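You operate a simulated robot arm through the tools that you are given. There is no shell and no other tool.

Carry out the task below with a simulated robot arm. There is one attempt and no reset: what you move stays moved.

## Task
Mix to the slate with the fade lever, drop the logo, and cue camera 3 for the return.

It is judged by the outcome, as a careful person would: the job done as asked, and still so three seconds after it is handed in. It fails if anything else is knocked over, pushed out of place, dropped, spilled or broken.

## Robot
A 6-joint arm with a two-finger parallel gripper, fixed in place. Base frame: the origin is on the floor under the middle of its stand, x ahead of it, y to its left, z up; the work surface is at about z = 400. Units: mm, degrees, N and s.
With the tool pointing down near the work surface it reaches from about 100 to 500 mm from the base axis. Its first joint turns from -66.0 to 66.0 degrees. Payload 2.45 kg.
The tool frame sits at the grasp point between the pads (the TCP): z along the fingers, y along the line on which they close. The tips reach 24 mm beyond it. Largest opening 68 mm; finger width 17, thickness 10; the body of the gripper, 40 by 70 mm, starts 41 mm behind the TCP.
Orientation is that of the tool frame in the base frame, as [roll, pitch, yaw] about the fixed x, y, z axes, in that order (R = Rz(yaw) Ry(pitch) Rx(roll)). With the fingers straight down and closing along the base's y, the tool's x points along the base's -x, its y along +y and its z along -z.

## Interface
- The arm moves only by the tool step_arm. Its argument "deltas" is a list of rows, each a list of 7 numbers: the turn, a rotation vector about the tool's x, y, z in degrees, then the shift along the tool's x, y, z in mm, then the opening, from 0 (shut) to 1 (fully open). In form: [[wx, wy, wz, tx, ty, tz, claw], ...]. A call has 1 to 20 rows; each row shifts and turns the commanded pose from where the row before left it, along the tool's axes as they then stand. Rows are played at 5 a second. More than 50 mm and 8.6 degrees between two rows, or a gripper value outside its range, and nothing of the call is played. A pose out of reach is approached as far as the arm can. The call stops where the force on the tool passes 40 N (or 10 N more than at its start, if that is more) or the arm is blocked; 0.2 s more then pass. Each finger travels about 108 mm/s and halts on what it meets, pressing with about 37 N; the grip force reading is that of the motor and also rises with nothing between the fingers. The clock runs only during rows and for 0.2 s after the last one: add rows that do not move to give the fingers time. It gives the time, the measured TCP pose, the force on the tool (base axes), the opening and the grip force at its end, in the units of the frame above (readings bear some noise), with the torque about the TCP (base axes, N m) and any sound that the robot's microphone picked up.
- Cameras (640 x 400 px; columns grow to the right, rows downward): "scene" is fixed at [173.3, 414.6, 1498.4]; the picture's right is [-0.72, -0.69, 0.00], its down [-0.17, 0.17, -0.97] and it looks along [0.67, -0.70, -0.24] (base axes); focal length 214 px, centre (320, 200). "wrist" rides on the gripper at [84, 11, -75] in the tool frame; the picture's right is [-0.13, 0.99, 0.00], its down [-0.60, -0.08, -0.79] and it looks along [-0.79, -0.10, 0.61] (tool axes); focal length 251 px, centre (320, 200). There is no depth. A picture from a camera that has moved, and an enlarged one, comes with that camera's place and axes in the base frame and with its lens.
- camera(camera): a new picture of that camera. The clock stands still meanwhile.
- inspect(camera, box): a new picture of the part [left, top, right, bottom] of that camera's present view, enlarged. The clock stands still meanwhile.
- hand_in(): hands the job in; it is judged then, once.

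Nothing tells you positions but the pictures and the camera data. Unless the task says otherwise, let go and move clear before handing in.

The tools are called as name(argument=value, ...) on one line, values as JSON. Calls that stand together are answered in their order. step_arm: Moves the arm, as the interface text tells. Its arguments: {"type":"object","properties":{"deltas":{"type":"array","items":{"type":"array","items":{"type":"number"}}}},"required":["deltas"]} The other tools are called the same way: camera (camera) takes a picture; inspect (camera, box) takes an enlarged picture of a part of a camera's view; hand_in () hands the job in.

At the start:

```text
t: 0.0
position: [382.2, 208.7, 1448.7]
ee_rot: [179.9, 0.1, 180.0]
contact_force: [0.6, 0.5, -0.5]
ft_torque: [0.02, -0.04, 0.0]
opening: 68.0
grip_force: 0.1
```

scene: 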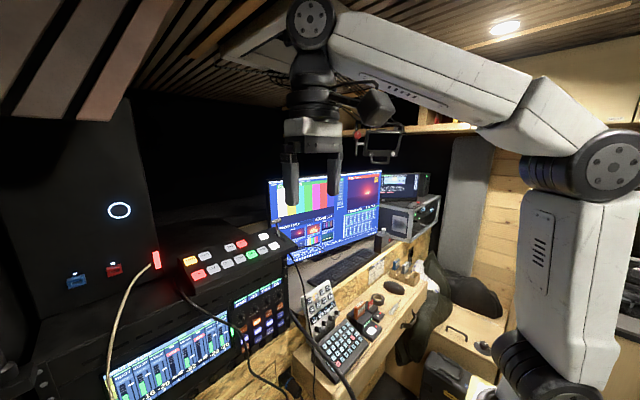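
wrist: 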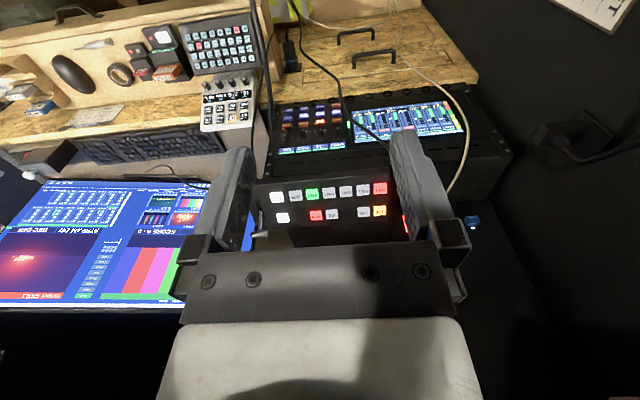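

I see a broadcast van with a switcher panel (lit buttons), monitors and a side desk with other panels. I'll look closer at the panel and the monitors before moving anything.

inspect(camera="wrist", box=[240, 160, 440, 260])

inspect(camera="scene", box=[160, 210, 320, 310])

inspect(camera="scene", box=[260, 165, 440, 280])

inspect(camera="scene", box=[280, 250, 440, 390])

inspect(camera="wrist", box=[0, 170, 230, 310])

inspect(camera="wrist", box=[100, 0, 300, 140])

```text
3.20 times, centred on (340, 210) of wrist
camera zoom: at [298.9, 220.6, 1522.7], right [0.13, 0.99, 0.0], down [0.6, -0.08, 0.79], along [0.79, -0.1, -0.61], focal length 805 px, centre (256, 168)
```

zoom: 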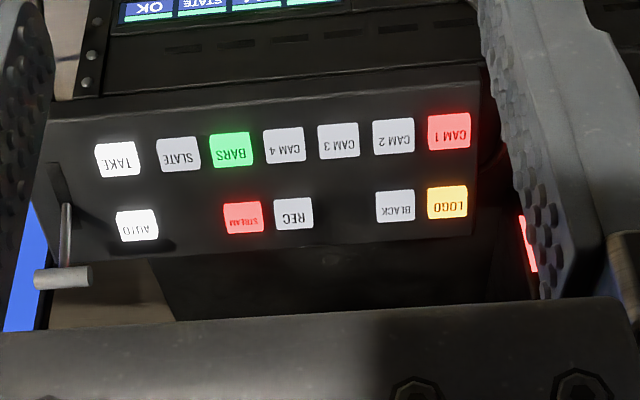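

```text
4.00 times, centred on (240, 260) of scene
camera zoom: at [173.3, 414.6, 1498.4], right [-0.72, -0.69, 0.0], down [-0.17, 0.17, -0.97], along [0.67, -0.7, -0.24], focal length 858 px, centre (640, -40)
```

zoom: 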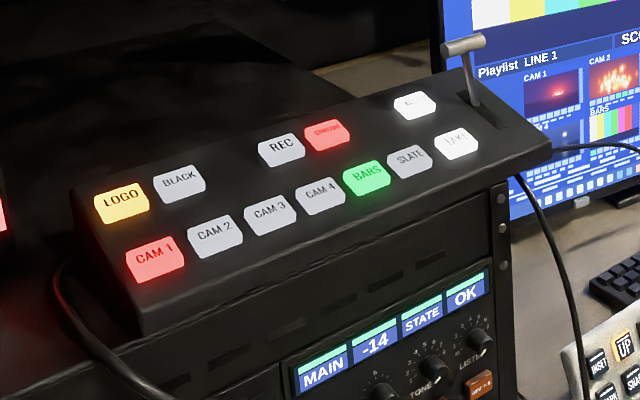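

```text
3.48 times, centred on (350, 222) of scene
camera zoom: at [173.3, 414.6, 1498.4], right [-0.72, -0.69, 0.0], down [-0.17, 0.17, -0.97], along [0.67, -0.7, -0.24], focal length 746 px, centre (216, 122)
```

zoom: 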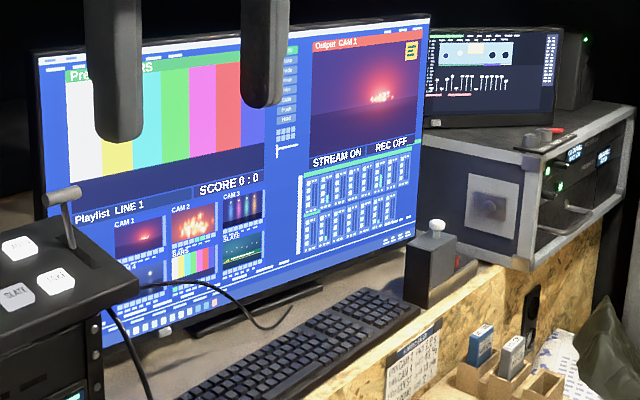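

```text
2.86 times, centred on (360, 320) of scene
camera zoom: at [173.3, 414.6, 1498.4], right [-0.72, -0.69, 0.0], down [-0.17, 0.17, -0.97], along [0.67, -0.7, -0.24], focal length 613 px, centre (206, -143)
```

zoom: 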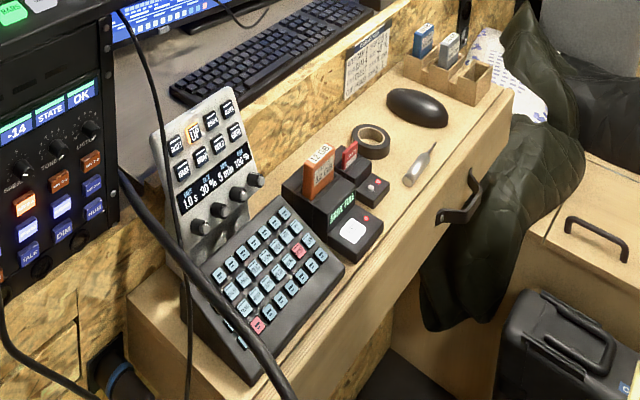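

```text
2.78 times, centred on (115, 240) of wrist
camera zoom: at [298.9, 220.6, 1522.7], right [0.13, 0.99, 0.0], down [0.6, -0.08, 0.79], along [0.79, -0.1, -0.61], focal length 700 px, centre (890, 89)
```

zoom: 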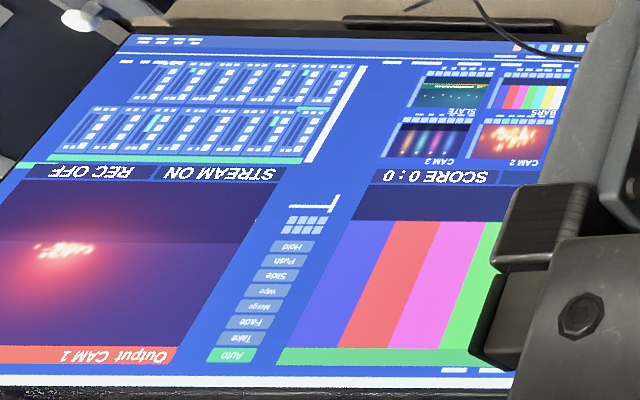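

```text
2.86 times, centred on (200, 70) of wrist
camera zoom: at [298.9, 220.6, 1522.7], right [0.13, 0.99, 0.0], down [0.6, -0.08, 0.79], along [0.79, -0.1, -0.61], focal length 718 px, centre (663, 571)
```

zoom: 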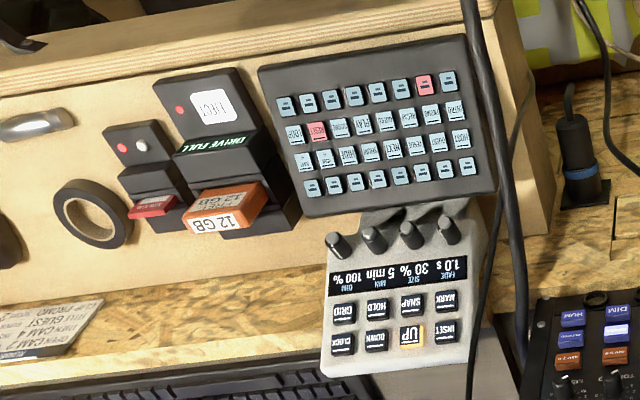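

The switcher's bus row is CAM 1 (red, on air), CAM 2, CAM 3, CAM 4, BARS (green, preview), SLATE and TAKE. Above it are LOGO (amber, on), BLACK, REC, STREAM and AUTO, with the fade lever at the right end near (718, 46, 1271). LOGO looks to be near (740, 289, 1223) and CAM 1 near (685, 288, 1208). I'll move closer for a better look, staying well above the panel.

step_arm(deltas=[[0, 0, 0, -30, -4, 8, 1], [0, 0, 0, -30, -4, 8, 1], [0, 0, 0, -30, -4, 8, 1], [0, 0, 0, -30, -4, 8, 1], [0, 0, 0, -30, -2, 8, 1], [0, 0, 0, 0, 0, 0, 1]])

camera(camera="wrist")

camera(camera="scene")

inspect(camera="wrist", box=[0, 0, 220, 140])

```text
t: 1.4
position: [531.9, 190.7, 1408.7]
ee_rot: [179.8, 0.0, 180.0]
contact_force: [-0.1, -0.1, 0.7]
ft_torque: [0.0, 0.01, 0.02]
opening: 68.0
grip_force: 0.0
```

```text
taken
camera wrist: at [448.3, 202.2, 1482.4], right [0.13, 0.99, 0.0], down [0.6, -0.08, 0.79], along [0.79, -0.1, -0.61], focal length 251 px, centre (320, 200)
```

wrist: 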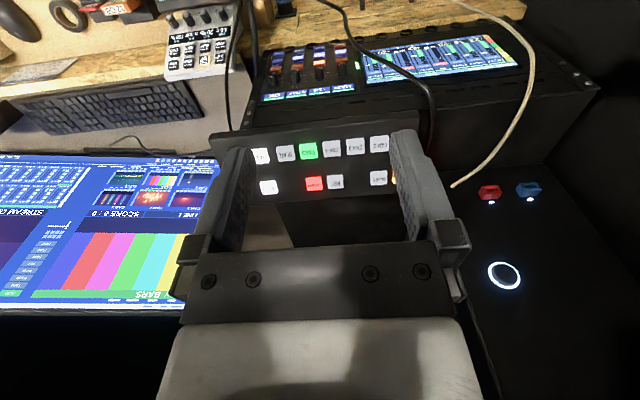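

```text
taken
```

scene: 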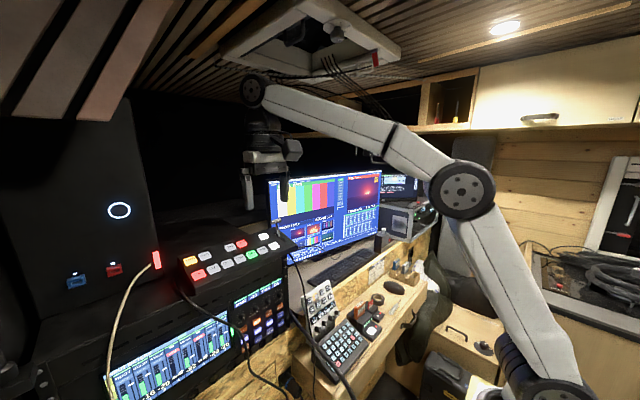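

```text
2.86 times, centred on (110, 70) of wrist
camera zoom: at [448.3, 202.2, 1482.4], right [0.13, 0.99, 0.0], down [0.6, -0.08, 0.79], along [0.79, -0.1, -0.61], focal length 718 px, centre (920, 571)
```

zoom: 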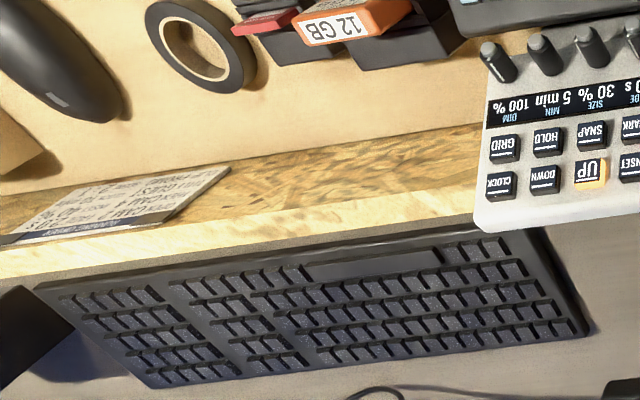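

inspect(camera="scene", box=[355, 245, 415, 290])

inspect(camera="scene", box=[50, 190, 210, 310])

inspect(camera="wrist", box=[200, 120, 420, 250])

inspect(camera="scene", box=[235, 210, 305, 260])

```text
8.89 times, centred on (385, 268) of scene
camera zoom: at [173.3, 414.6, 1498.4], right [-0.72, -0.69, 0.0], down [-0.17, 0.17, -0.97], along [0.67, -0.7, -0.24], focal length 1906 px, centre (-258, -400)
```

zoom: 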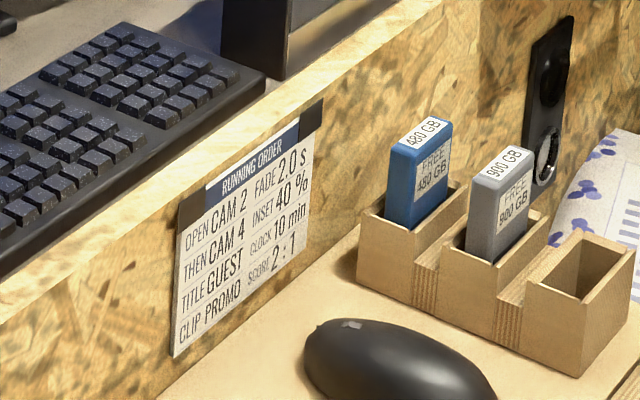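

```text
3.33 times, centred on (130, 250) of scene
camera zoom: at [173.3, 414.6, 1498.4], right [-0.72, -0.69, 0.0], down [-0.17, 0.17, -0.97], along [0.67, -0.7, -0.24], focal length 715 px, centre (953, 33)
```

zoom: 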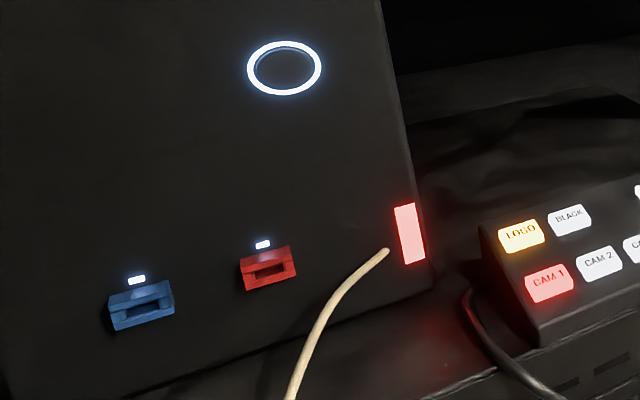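

```text
2.91 times, centred on (310, 185) of wrist
camera zoom: at [448.3, 202.2, 1482.4], right [0.13, 0.99, 0.0], down [0.6, -0.08, 0.79], along [0.79, -0.1, -0.61], focal length 731 px, centre (349, 244)
```

zoom: 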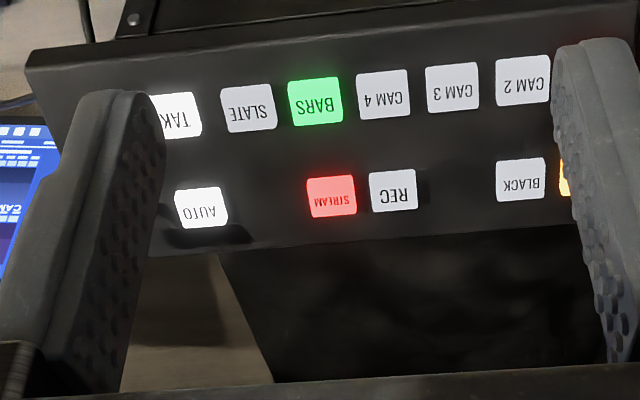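

```text
8.00 times, centred on (270, 235) of scene
camera zoom: at [173.3, 414.6, 1498.4], right [-0.72, -0.69, 0.0], down [-0.17, 0.17, -0.97], along [0.67, -0.7, -0.24], focal length 1716 px, centre (720, -80)
```

zoom: 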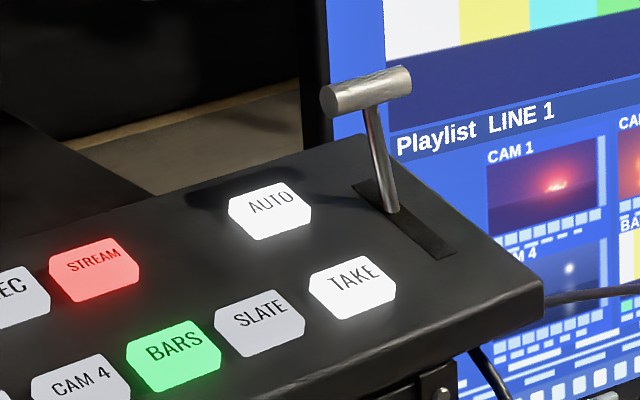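

The panel faces me with about a 15° tilt. I put SLATE near (684, 121, 1210), CAM 3 near (687, 221, 1208) and LOGO near (743, 289, 1222). I'll tilt the tool to match the panel, shut the fingers and hover above SLATE.

step_arm(deltas=[[0, -7.75, 0, 0, 0, 0, 0.5], [0, -7.75, 0, 0, 0, 0, 0], [0, 0, 0, -15.7, -11.5, 18, 0], [0, 0, 0, -15.7, -11.5, 18, 0], [0, 0, 0, -15.7, -11.5, 18, 0], [0, 0, 0, -15.7, -11.5, 18, 0], [0, 0, 0, -15.7, -11.5, 18, 0], [0, 0, 0, -15.5, -11.7, 18, 0], [0, 0, 0, 0, 0, 0, 0], [0, 0, 0, 0, 0, 0, 0]])

camera(camera="wrist")

inspect(camera="scene", box=[170, 170, 330, 270])

```text
t: 3.6
position: [652.4, 121.9, 1327.6]
ee_rot: [179.9, 15.6, 179.9]
contact_force: [0.1, 0.1, -0.7]
ft_torque: [-0.02, -0.02, 0.01]
opening: 0.0
grip_force: 23.1
```

```text
taken
camera wrist: at [551.7, 133.3, 1378.1], right [0.12, 0.99, 0.04], down [0.37, -0.08, 0.93], along [0.92, -0.1, -0.38], focal length 251 px, centre (320, 200)
```

wrist: 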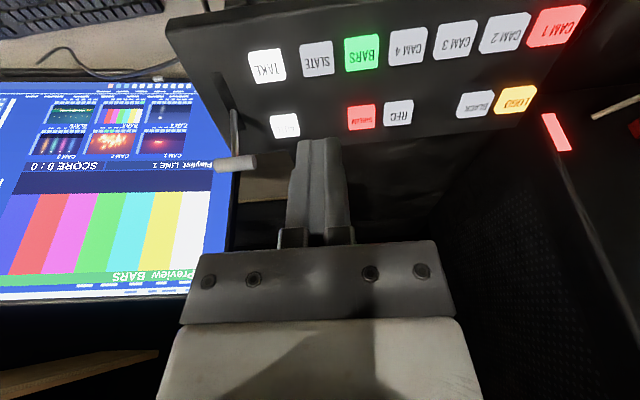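

```text
4.00 times, centred on (250, 220) of scene
camera zoom: at [173.3, 414.6, 1498.4], right [-0.72, -0.69, 0.0], down [-0.17, 0.17, -0.97], along [0.67, -0.7, -0.24], focal length 858 px, centre (600, 120)
```

zoom: 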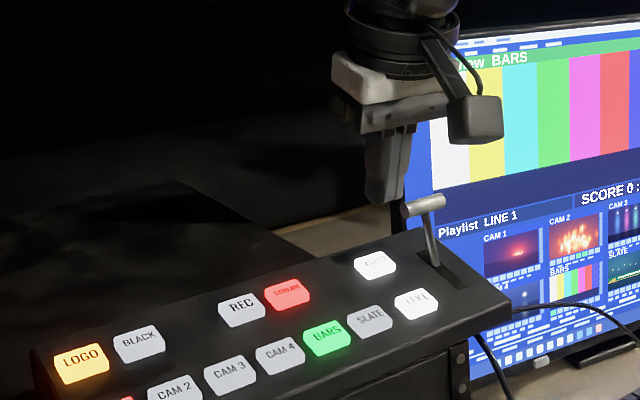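

I'm aligned over SLATE with about 98 mm to go along the tool axis. I'll come down most of the way and check before touching it.

step_arm(deltas=[[0, 0, 0, 0, 0, 25, 0], [0, 0, 0, 0, 0, 25, 0], [0, 0, 0, 0.6, -0.9, 20, 0], [0, 0, 0, 0, 0, 10, 0], [0, 0, 0, 0, 0, 0, 0]])

camera(camera="wrist")

inspect(camera="scene", box=[230, 200, 310, 250])

```text
t: 4.8
position: [673.5, 121.2, 1252.4]
ee_rot: [179.9, 15.5, 179.8]
contact_force: [0.1, -0.1, -0.4]
ft_torque: [0.0, 0.02, -0.01]
opening: 0.3
grip_force: 23.6
```

```text
taken
camera wrist: at [572.6, 132.4, 1301.2], right [0.13, 0.99, 0.04], down [0.37, -0.08, 0.93], along [0.92, -0.1, -0.38], focal length 251 px, centre (320, 200)
```

wrist: 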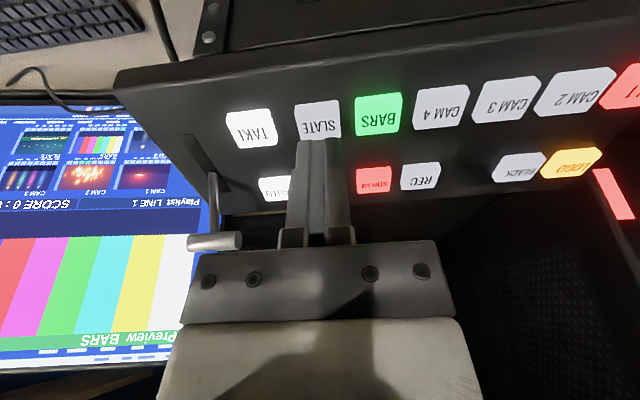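

```text
8.00 times, centred on (270, 225) of scene
camera zoom: at [173.3, 414.6, 1498.4], right [-0.72, -0.69, 0.0], down [-0.17, 0.17, -0.97], along [0.67, -0.7, -0.24], focal length 1716 px, centre (720, 0)
```

zoom: 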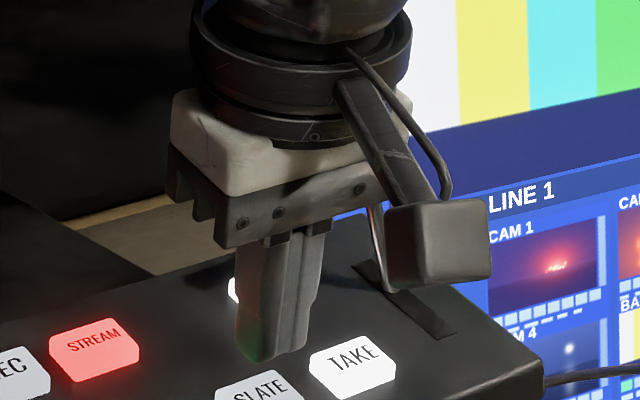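

step_arm(deltas=[[0, 0, 0, 0, 0, 8, 0], [0, 0, 0, 0, 0, 6, 0], [0, 0, 0, 0, 0, 0, 0]])

inspect(camera="scene", box=[230, 200, 310, 250])

inspect(camera="wrist", box=[220, 80, 420, 205])

```text
t: 5.6
position: [677.5, 119.8, 1239.3]
ee_rot: [179.8, 15.6, 179.9]
contact_force: [-0.1, -0.1, 0.1]
ft_torque: [0.05, -0.03, -0.03]
opening: 0.0
grip_force: 23.6
```

```text
8.00 times, centred on (270, 225) of scene
camera zoom: at [173.3, 414.6, 1498.4], right [-0.72, -0.69, 0.0], down [-0.17, 0.17, -0.97], along [0.67, -0.7, -0.24], focal length 1716 px, centre (720, 0)
```

zoom: 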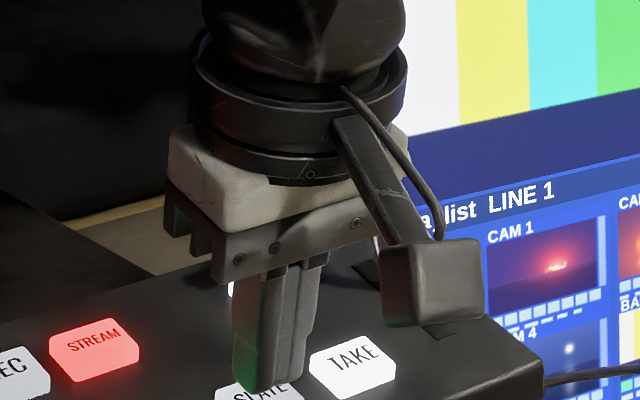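

```text
3.20 times, centred on (320, 142) of wrist
camera zoom: at [576.3, 132.4, 1287.9], right [0.13, 0.99, 0.04], down [0.37, -0.08, 0.93], along [0.92, -0.1, -0.38], focal length 805 px, centre (320, 384)
```

zoom: 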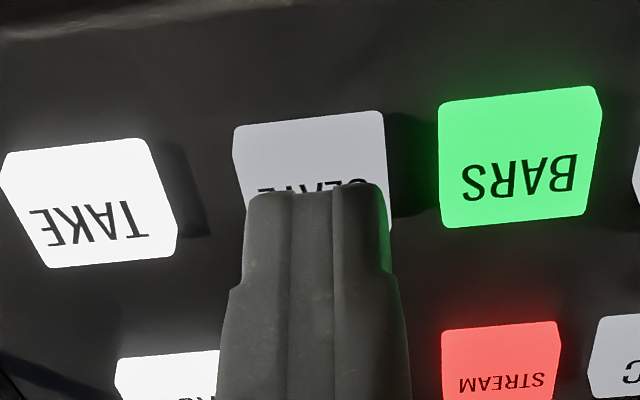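

step_arm(deltas=[[0, 0, 0, 0, 0, 3, 0], [0, 0, 0, 0, 0, 2, 0], [0, 0, 0, 0, 0, 0, 0]])

inspect(camera="wrist", box=[220, 80, 420, 205])

```text
t: 6.4
position: [678.5, 120.5, 1234.3]
ee_rot: [179.9, 15.6, 179.8]
contact_force: [-0.4, 0.5, -0.2]
ft_torque: [0.0, -0.01, 0.02]
opening: 0.0
grip_force: 23.3
```

```text
3.20 times, centred on (320, 142) of wrist
camera zoom: at [577.3, 132.8, 1283.0], right [0.13, 0.99, 0.04], down [0.37, -0.08, 0.93], along [0.92, -0.1, -0.38], focal length 805 px, centre (320, 384)
```

zoom: 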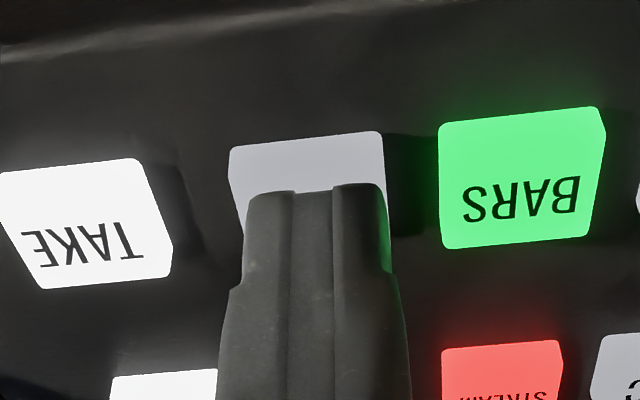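

step_arm(deltas=[[0, 0, 0, 0, 0, 1.5, 0], [0, 0, 0, 0, 0, 1.5, 0], [0, 0, 0, 0, 0, 0, 0]])

inspect(camera="wrist", box=[220, 80, 420, 205])

```text
t: 7.2
position: [677.6, 121.9, 1229.9]
ee_rot: [180.0, 15.6, 179.9]
contact_force: [-0.3, 0.8, 0.5]
ft_torque: [0.02, -0.02, 0.0]
opening: 0.0
grip_force: 23.6
```

```text
3.20 times, centred on (320, 142) of wrist
camera zoom: at [578.0, 133.0, 1280.2], right [0.13, 0.99, 0.04], down [0.37, -0.08, 0.93], along [0.92, -0.1, -0.38], focal length 805 px, centre (320, 384)
```

zoom: 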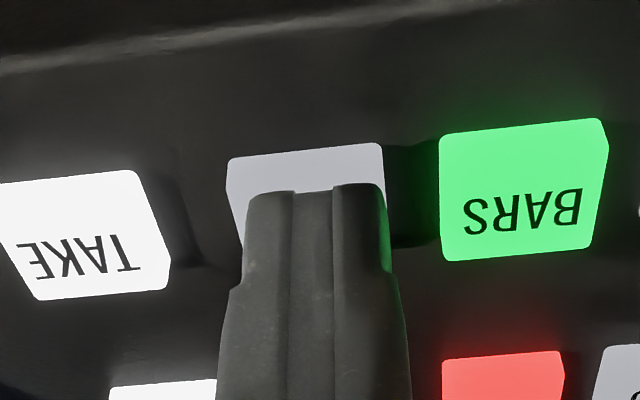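

step_arm(deltas=[[0, 0, 0, 0, 0, 1.5, 0], [0, 0, 0, 0, 0, 1.5, 0], [0, 0, 0, 0, 0, 0, 0]])

inspect(camera="wrist", box=[220, 80, 420, 205])

inspect(camera="scene", box=[230, 200, 310, 250])

```text
t: 8.0
position: [678.5, 120.2, 1227.5]
ee_rot: [179.9, 15.6, 179.8]
contact_force: [-0.9, 0.6, 1.8]
ft_torque: [0.01, 0.0, -0.03]
opening: 0.0
grip_force: 23.8
```

```text
3.20 times, centred on (320, 142) of wrist
camera zoom: at [578.9, 133.0, 1277.3], right [0.13, 0.99, 0.04], down [0.37, -0.08, 0.93], along [0.92, -0.1, -0.38], focal length 805 px, centre (320, 384)
```

zoom: 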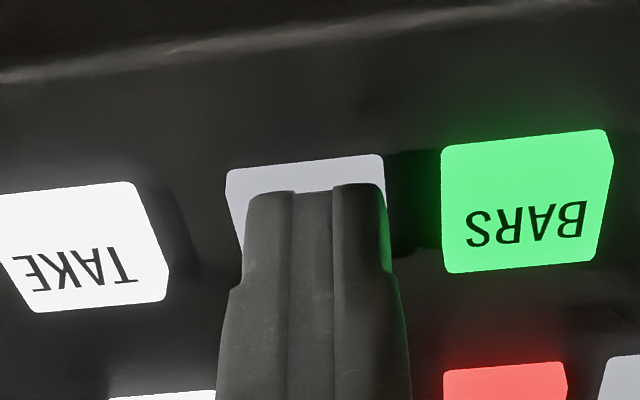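

```text
8.00 times, centred on (270, 225) of scene
camera zoom: at [173.2, 414.6, 1498.4], right [-0.72, -0.69, 0.0], down [-0.17, 0.17, -0.97], along [0.67, -0.7, -0.24], focal length 1716 px, centre (720, 0)
```

zoom: 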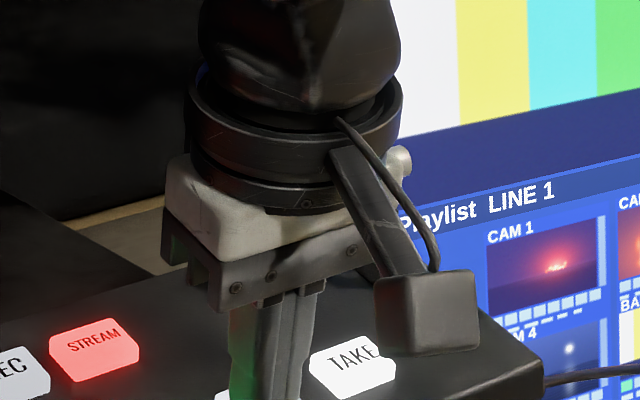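

step_arm(deltas=[[0, 0, 0, 0, 0, 1.5, 0], [0, 0, 0, 0, 0, 0, 0]])

inspect(camera="wrist", box=[220, 80, 420, 205])

```text
t: 8.6
position: [679.9, 120.8, 1226.8]
ee_rot: [179.8, 15.6, 179.9]
contact_force: [-0.9, 0.3, 2.1]
ft_torque: [0.06, -0.03, 0.01]
opening: 0.0
grip_force: 23.6
heard: click
```

```text
3.20 times, centred on (320, 142) of wrist
camera zoom: at [579.2, 132.9, 1275.8], right [0.13, 0.99, 0.04], down [0.37, -0.08, 0.93], along [0.92, -0.1, -0.38], focal length 805 px, centre (320, 384)
```

zoom: 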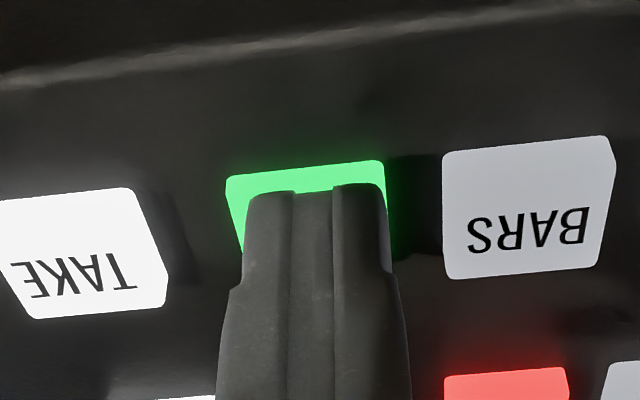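

Click heard and SLATE is now green in preview. I'm backing off and will move to where the wrist camera sees the lever clearly.

step_arm(deltas=[[0, 0, 0, 0, 0, -5, 0], [0, 0, 0, 0, 0, -20, 0], [0, 0, 0, 0, 0, -35, 0], [0, 0, 0, 0, 0, -35, 0], [0, 0, 0, 10, -10, 0, 1], [0, 0, 0, 25, -20, 0, 1], [0, 0, 0, 25, -20, 0, 1], [0, 0, 0, 15, -10, 0, 1], [0, 0, 0, 0, 0, 0, 1]])

camera(camera="wrist")

inspect(camera="scene", box=[170, 170, 330, 270])

```text
t: 10.6
position: [580.6, 60.7, 1298.8]
ee_rot: [179.8, 15.7, 179.8]
contact_force: [-0.3, 0.2, 0.8]
ft_torque: [-0.01, 0.06, -0.02]
opening: 68.1
grip_force: 0.1
```

```text
taken
camera wrist: at [481.1, 72.7, 1347.7], right [0.12, 0.99, 0.04], down [0.37, -0.08, 0.93], along [0.92, -0.1, -0.38], focal length 251 px, centre (320, 200)
```

wrist: 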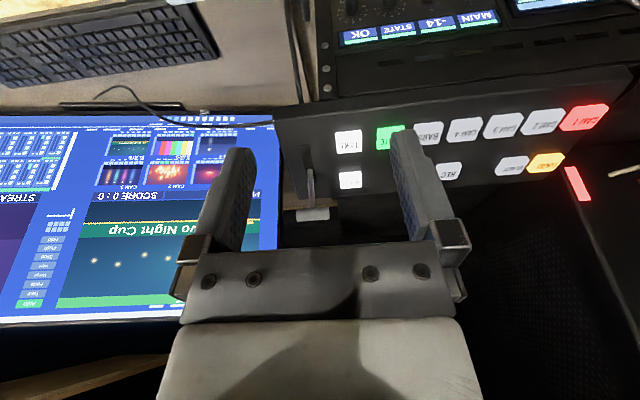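

```text
4.00 times, centred on (250, 220) of scene
camera zoom: at [173.3, 414.6, 1498.4], right [-0.72, -0.69, 0.0], down [-0.17, 0.17, -0.97], along [0.67, -0.7, -0.24], focal length 858 px, centre (600, 120)
```

zoom: 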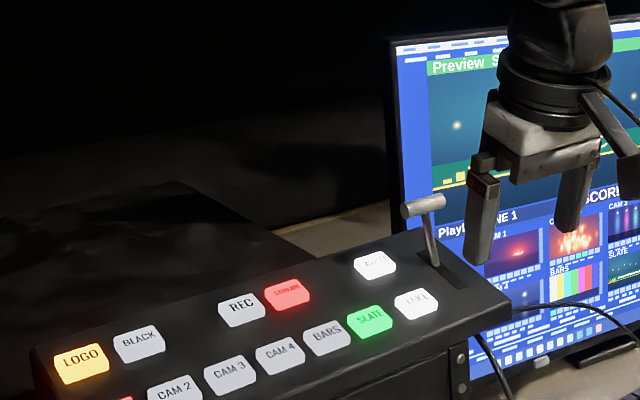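

inspect(camera="wrist", box=[264, 140, 364, 230])

inspect(camera="scene", box=[258, 210, 308, 246])

```text
4.44 times, centred on (314, 185) of wrist
camera zoom: at [481.1, 72.7, 1347.7], right [0.12, 0.99, 0.04], down [0.37, -0.08, 0.93], along [0.92, -0.1, -0.38], focal length 1118 px, centre (347, 267)
```

zoom: 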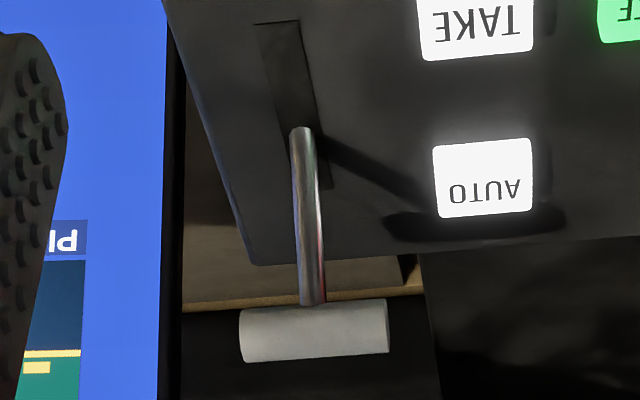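

```text
11.11 times, centred on (283, 228) of scene
camera zoom: at [173.3, 414.6, 1498.4], right [-0.72, -0.69, 0.0], down [-0.17, 0.17, -0.97], along [0.67, -0.7, -0.24], focal length 2383 px, centre (731, -111)
```

zoom: 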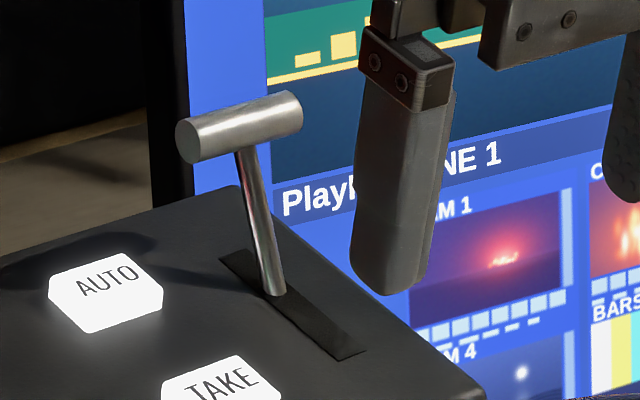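

Preview now shows the slate. The lever stem leans away from me, with the handle at about (742, 35, 1258) and the slot running along x from roughly 692 to 749. I'll shut the fingers, pass over the handle and come down behind it, then draw it toward me.

step_arm(deltas=[[0, 0, 0, 0, 0, 0, 0], [0, 0, 0, -30, -5, 0, 0], [0, 0, 0, -30, -5, 0, 0], [0, 0, 0, -30, -5, 0, 0], [0, 0, 0, -30, -5, 0, 0], [0, 0, 0, -30, -4.7, 0, 0], [0, 0, 0, -22, 0, 0, 0], [0, 0, 0, 0, 0, 0, 0]])

camera(camera="wrist")

inspect(camera="scene", box=[230, 190, 310, 240])

```text
t: 12.4
position: [721.6, 37.1, 1329.9]
ee_rot: [180.0, 15.5, 179.8]
contact_force: [-0.5, 0.4, -0.5]
ft_torque: [0.0, 0.01, 0.02]
opening: 0.2
grip_force: 23.3
out of reach, approached as far as the arm can: row 6, 7
```

```text
taken
camera wrist: at [621.2, 48.1, 1379.7], right [0.13, 0.99, 0.04], down [0.37, -0.08, 0.93], along [0.92, -0.1, -0.38], focal length 251 px, centre (320, 200)
```

wrist: 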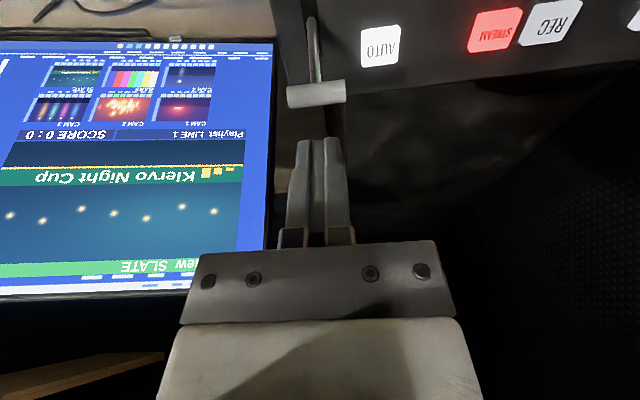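

```text
8.00 times, centred on (270, 215) of scene
camera zoom: at [173.3, 414.6, 1498.4], right [-0.72, -0.69, 0.0], down [-0.17, 0.17, -0.97], along [0.67, -0.7, -0.24], focal length 1716 px, centre (720, 80)
```

zoom: 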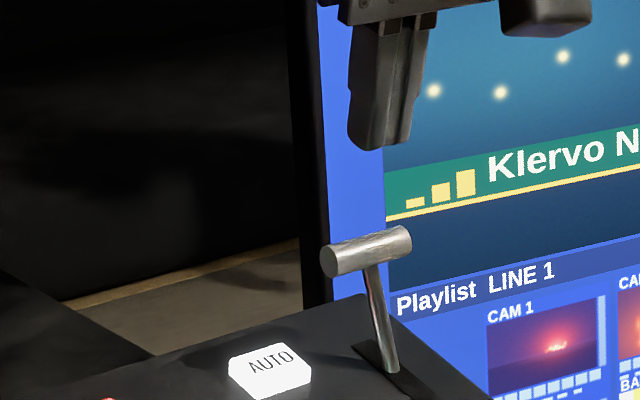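

The arm topped out at full stretch with this tilt. Pointing the tool further forward brings the wrist back into reach, so I'll tilt another 12° and read the pose.

step_arm(deltas=[[0, -6.2, 0, 0, 0, 0, 0], [0, -6.2, 0, 0, 0, 0, 0], [0, 0, 0, 0, 0, 0, 0]])

camera(camera="wrist")

inspect(camera="scene", box=[230, 190, 310, 240])

```text
t: 13.2
position: [721.3, 37.3, 1329.1]
ee_rot: [179.9, 28.0, 179.9]
contact_force: [-0.8, 0.2, -0.4]
ft_torque: [0.0, -0.03, -0.01]
opening: 0.1
grip_force: 23.2
```

```text
taken
camera wrist: at [612.5, 48.6, 1356.6], right [0.11, 0.99, 0.06], down [0.16, -0.08, 0.98], along [0.98, -0.1, -0.17], focal length 251 px, centre (320, 200)
```

wrist: 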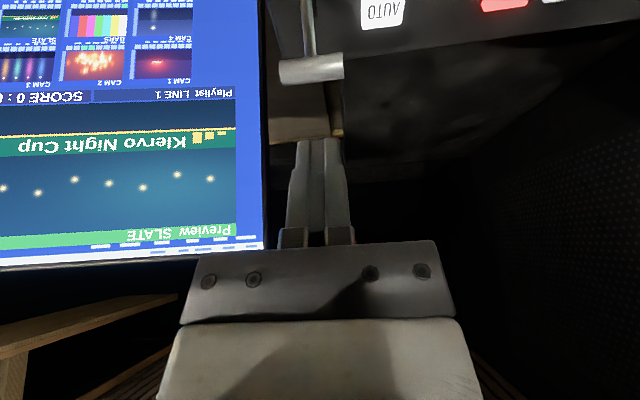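

```text
8.00 times, centred on (270, 215) of scene
camera zoom: at [173.3, 414.6, 1498.4], right [-0.72, -0.69, 0.0], down [-0.17, 0.17, -0.97], along [0.67, -0.7, -0.24], focal length 1716 px, centre (720, 80)
```

zoom: 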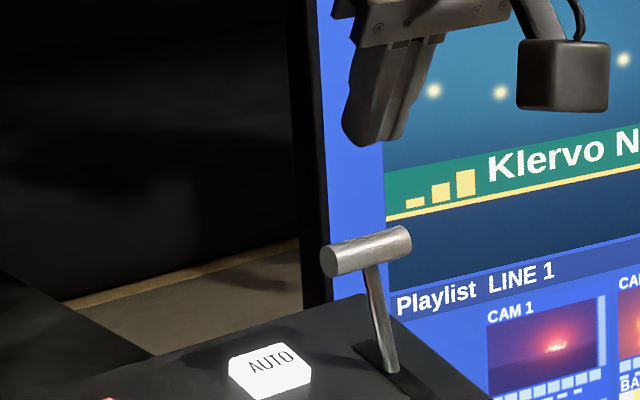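

step_arm(deltas=[[0, 0, 0, -6.9, -2.3, 17.8, 0], [0, 0, 0, 0, 0, 10, 0], [0, 0, 0, 0, 0, 10, 0], [0, 0, 0, 0, 0, 0, 0]])

inspect(camera="wrist", box=[220, 0, 420, 160])

inspect(camera="scene", box=[240, 195, 304, 235])

```text
t: 14.2
position: [745.7, 34.0, 1302.0]
ee_rot: [179.9, 27.9, 179.9]
contact_force: [-0.7, 0.0, 0.3]
ft_torque: [0.03, 0.02, -0.02]
opening: 0.0
grip_force: 23.2
```

```text
2.50 times, centred on (320, 80) of wrist
camera zoom: at [636.0, 45.8, 1327.1], right [0.12, 0.99, 0.06], down [0.16, -0.08, 0.98], along [0.98, -0.1, -0.17], focal length 629 px, centre (320, 500)
```

zoom: 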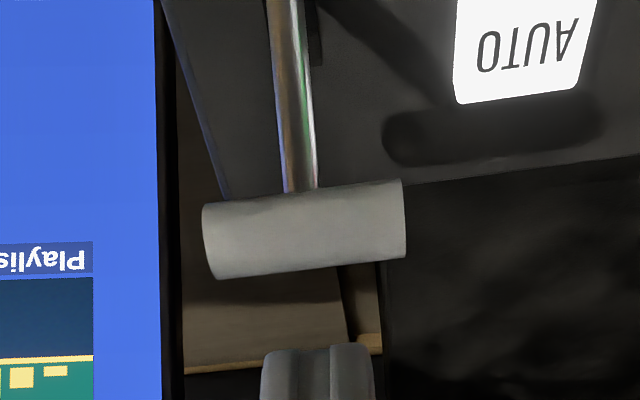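

```text
10.00 times, centred on (272, 215) of scene
camera zoom: at [173.3, 414.6, 1498.4], right [-0.72, -0.69, 0.0], down [-0.17, 0.17, -0.97], along [0.67, -0.7, -0.24], focal length 2145 px, centre (800, 50)
```

zoom: 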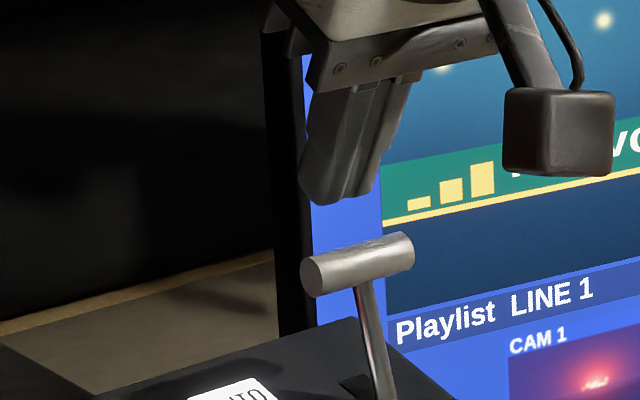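

step_arm(deltas=[[0, 0, 0, 0, 0, 8, 0], [0, 0, 0, 0, 0, 7, 0], [0, 0, 0, 0, 0, 6, 0], [0, 0, 0, 0, 0, 6, 0], [0, 0, 0, 0, 0, 0, 0]])

inspect(camera="wrist", box=[220, 20, 420, 180])

inspect(camera="scene", box=[240, 195, 304, 235])

```text
t: 15.4
position: [757.9, 35.0, 1275.8]
ee_rot: [179.8, 28.0, 179.9]
contact_force: [0.5, -0.7, -0.8]
ft_torque: [-0.02, 0.0, 0.01]
opening: 0.0
grip_force: 23.8
```

```text
2.50 times, centred on (320, 100) of wrist
camera zoom: at [649.0, 46.6, 1302.5], right [0.11, 0.99, 0.06], down [0.16, -0.08, 0.98], along [0.98, -0.1, -0.17], focal length 629 px, centre (320, 450)
```

zoom: 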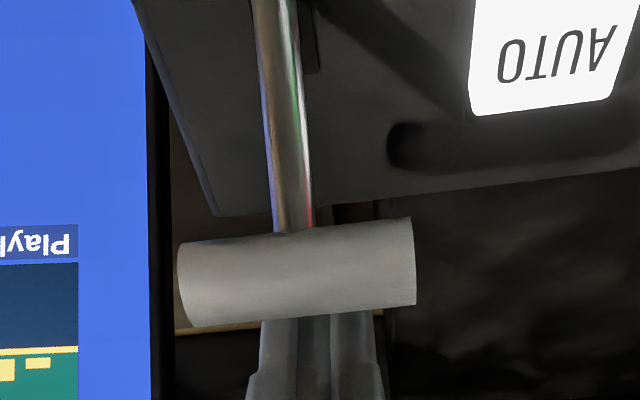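

```text
10.00 times, centred on (272, 215) of scene
camera zoom: at [173.3, 414.6, 1498.4], right [-0.72, -0.69, 0.0], down [-0.17, 0.17, -0.97], along [0.67, -0.7, -0.24], focal length 2145 px, centre (800, 50)
```

zoom: 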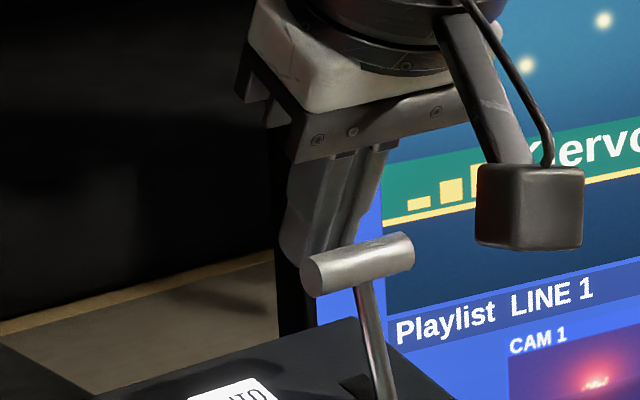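

The fingers are now behind the handle. I'll draw it toward me along its arc, easing the tilt as it comes and checking partway.

step_arm(deltas=[[0, 0, 0, 5.07, 0, -3.73, 0], [0, 0, 0, 5.07, 0, -3.73, 0], [0, 0, 0, 5.07, 0, -3.73, 0], [0, 0, 0, 0, 0, 0, 0]])

inspect(camera="wrist", box=[220, 20, 420, 180])

inspect(camera="scene", box=[240, 195, 304, 235])

```text
t: 16.4
position: [738.4, 33.7, 1278.8]
ee_rot: [179.8, 27.9, 179.9]
contact_force: [1.3, -0.6, 1.3]
ft_torque: [0.0, -0.02, 0.0]
opening: 0.0
grip_force: 23.6
```

```text
2.50 times, centred on (320, 100) of wrist
camera zoom: at [629.8, 46.4, 1305.7], right [0.11, 0.99, 0.06], down [0.16, -0.08, 0.98], along [0.98, -0.1, -0.17], focal length 629 px, centre (320, 450)
```

zoom: 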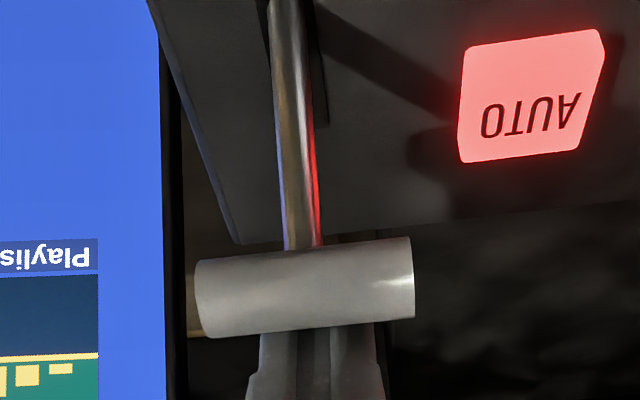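

```text
10.00 times, centred on (272, 215) of scene
camera zoom: at [173.3, 414.6, 1498.4], right [-0.72, -0.69, 0.0], down [-0.17, 0.17, -0.97], along [0.67, -0.7, -0.24], focal length 2145 px, centre (800, 50)
```

zoom: 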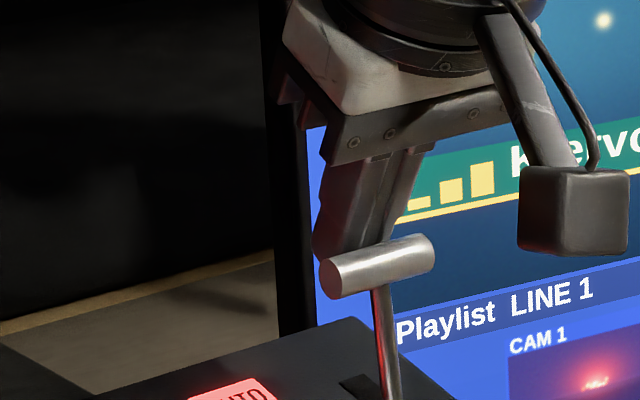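

The lever is moving with very little force, and AUTO has turned red, which marks a transition in progress. I'll keep pulling along the arc.

step_arm(deltas=[[0, 2, 0, 5.05, 0, -2.65, 0], [0, 2, 0, 5.05, 0, -2.65, 0], [0, 2, 0, 5.7, 0, -0.9, 0], [0, 2, 0, 5.8, 0, -0.9, 0], [0, 0, 0, 0, 0, 0, 0]])

inspect(camera="wrist", box=[220, 20, 420, 180])

inspect(camera="scene", box=[240, 195, 304, 235])

```text
t: 17.6
position: [716.6, 34.2, 1276.3]
ee_rot: [179.8, 19.9, -179.9]
contact_force: [0.7, 0.9, 0.1]
ft_torque: [-0.02, 0.02, 0.0]
opening: 0.0
grip_force: 23.3
```

```text
2.50 times, centred on (320, 100) of wrist
camera zoom: at [611.9, 46.3, 1317.7], right [0.12, 0.99, 0.05], down [0.3, -0.08, 0.95], along [0.95, -0.1, -0.31], focal length 629 px, centre (320, 450)
```

zoom: 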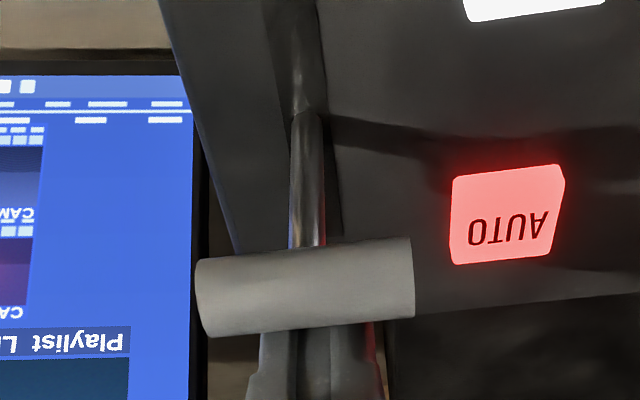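

```text
10.00 times, centred on (272, 215) of scene
camera zoom: at [173.3, 414.6, 1498.4], right [-0.72, -0.69, 0.0], down [-0.17, 0.17, -0.97], along [0.67, -0.7, -0.24], focal length 2145 px, centre (800, 50)
```

zoom: 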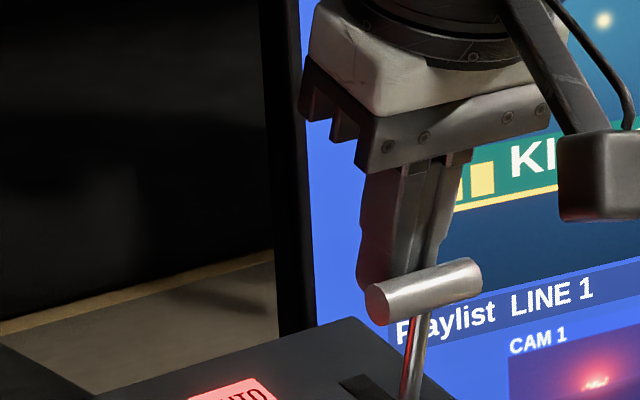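

step_arm(deltas=[[0, 2, 0, 5.95, 0, 0.75, 0], [0, 2, 0, 5.95, 0, 0.75, 0], [0, 2, 0, 5.6, 0, 2.55, 0], [0, 2, 0, 5.6, 0, 2.55, 0], [0, 0, 0, 0, 0, 0, 0]])

inspect(camera="wrist", box=[220, 20, 420, 180])

inspect(camera="scene", box=[240, 200, 320, 250])

```text
t: 18.8
position: [696.6, 35.2, 1262.4]
ee_rot: [180.0, 12.0, 179.9]
contact_force: [-0.5, 0.1, -0.3]
ft_torque: [0.0, 0.02, 0.01]
opening: 0.2
grip_force: 23.4
```

```text
2.50 times, centred on (320, 100) of wrist
camera zoom: at [598.8, 46.4, 1318.9], right [0.13, 0.99, 0.03], down [0.43, -0.08, 0.9], along [0.9, -0.1, -0.43], focal length 629 px, centre (320, 450)
```

zoom: 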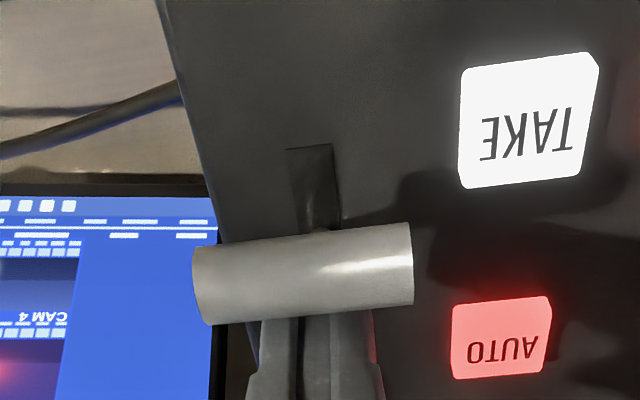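

```text
8.00 times, centred on (280, 225) of scene
camera zoom: at [173.3, 414.6, 1498.4], right [-0.72, -0.69, 0.0], down [-0.17, 0.17, -0.97], along [0.67, -0.7, -0.24], focal length 1716 px, centre (640, 0)
```

zoom: 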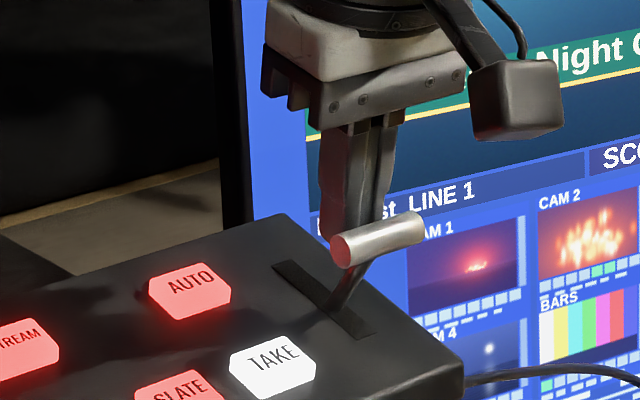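

step_arm(deltas=[[0, 2, 0, 4.25, 0, 3.55, 0], [0, 2, 0, 4.25, 0, 3.55, 0], [0, 0, 0, 0, 0, 0, 0]])

inspect(camera="wrist", box=[220, 20, 420, 180])

inspect(camera="scene", box=[240, 200, 320, 250])

```text
t: 19.5
position: [693.1, 34.3, 1260.6]
ee_rot: [179.8, 9.6, 179.9]
contact_force: [3.5, 0.1, 2.3]
ft_torque: [-0.01, -0.08, -0.01]
opening: 0.0
grip_force: 23.8
stopped in row 3: the force on the tool passed its limit at 42 N (the readings are from after the stop); the commanded pose is now the measured one
```

```text
2.50 times, centred on (320, 100) of wrist
camera zoom: at [598.3, 46.1, 1320.7], right [0.13, 0.99, 0.03], down [0.46, -0.08, 0.88], along [0.88, -0.1, -0.47], focal length 629 px, centre (320, 450)
```

zoom: 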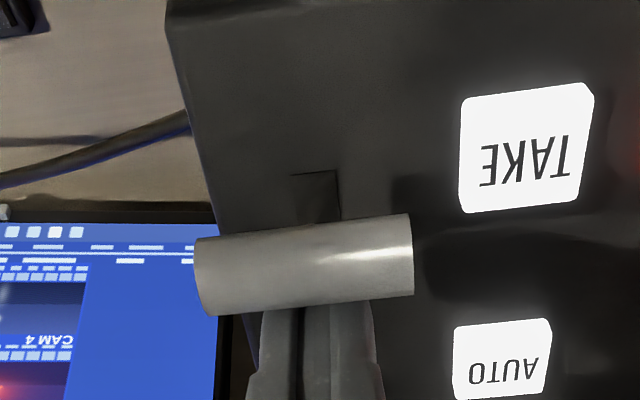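

```text
8.00 times, centred on (280, 225) of scene
camera zoom: at [173.4, 414.6, 1498.3], right [-0.72, -0.69, 0.0], down [-0.17, 0.17, -0.97], along [0.67, -0.7, -0.24], focal length 1716 px, centre (640, 0)
```

zoom: 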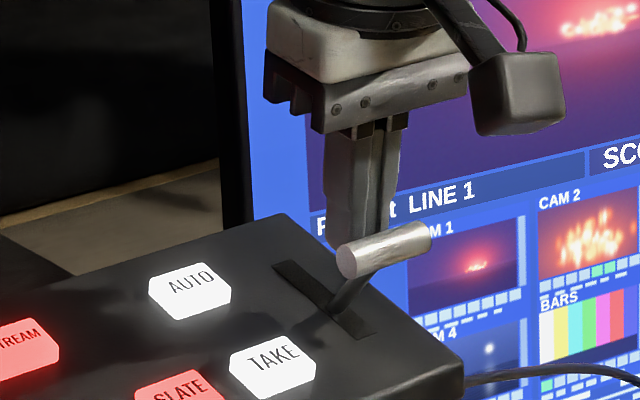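

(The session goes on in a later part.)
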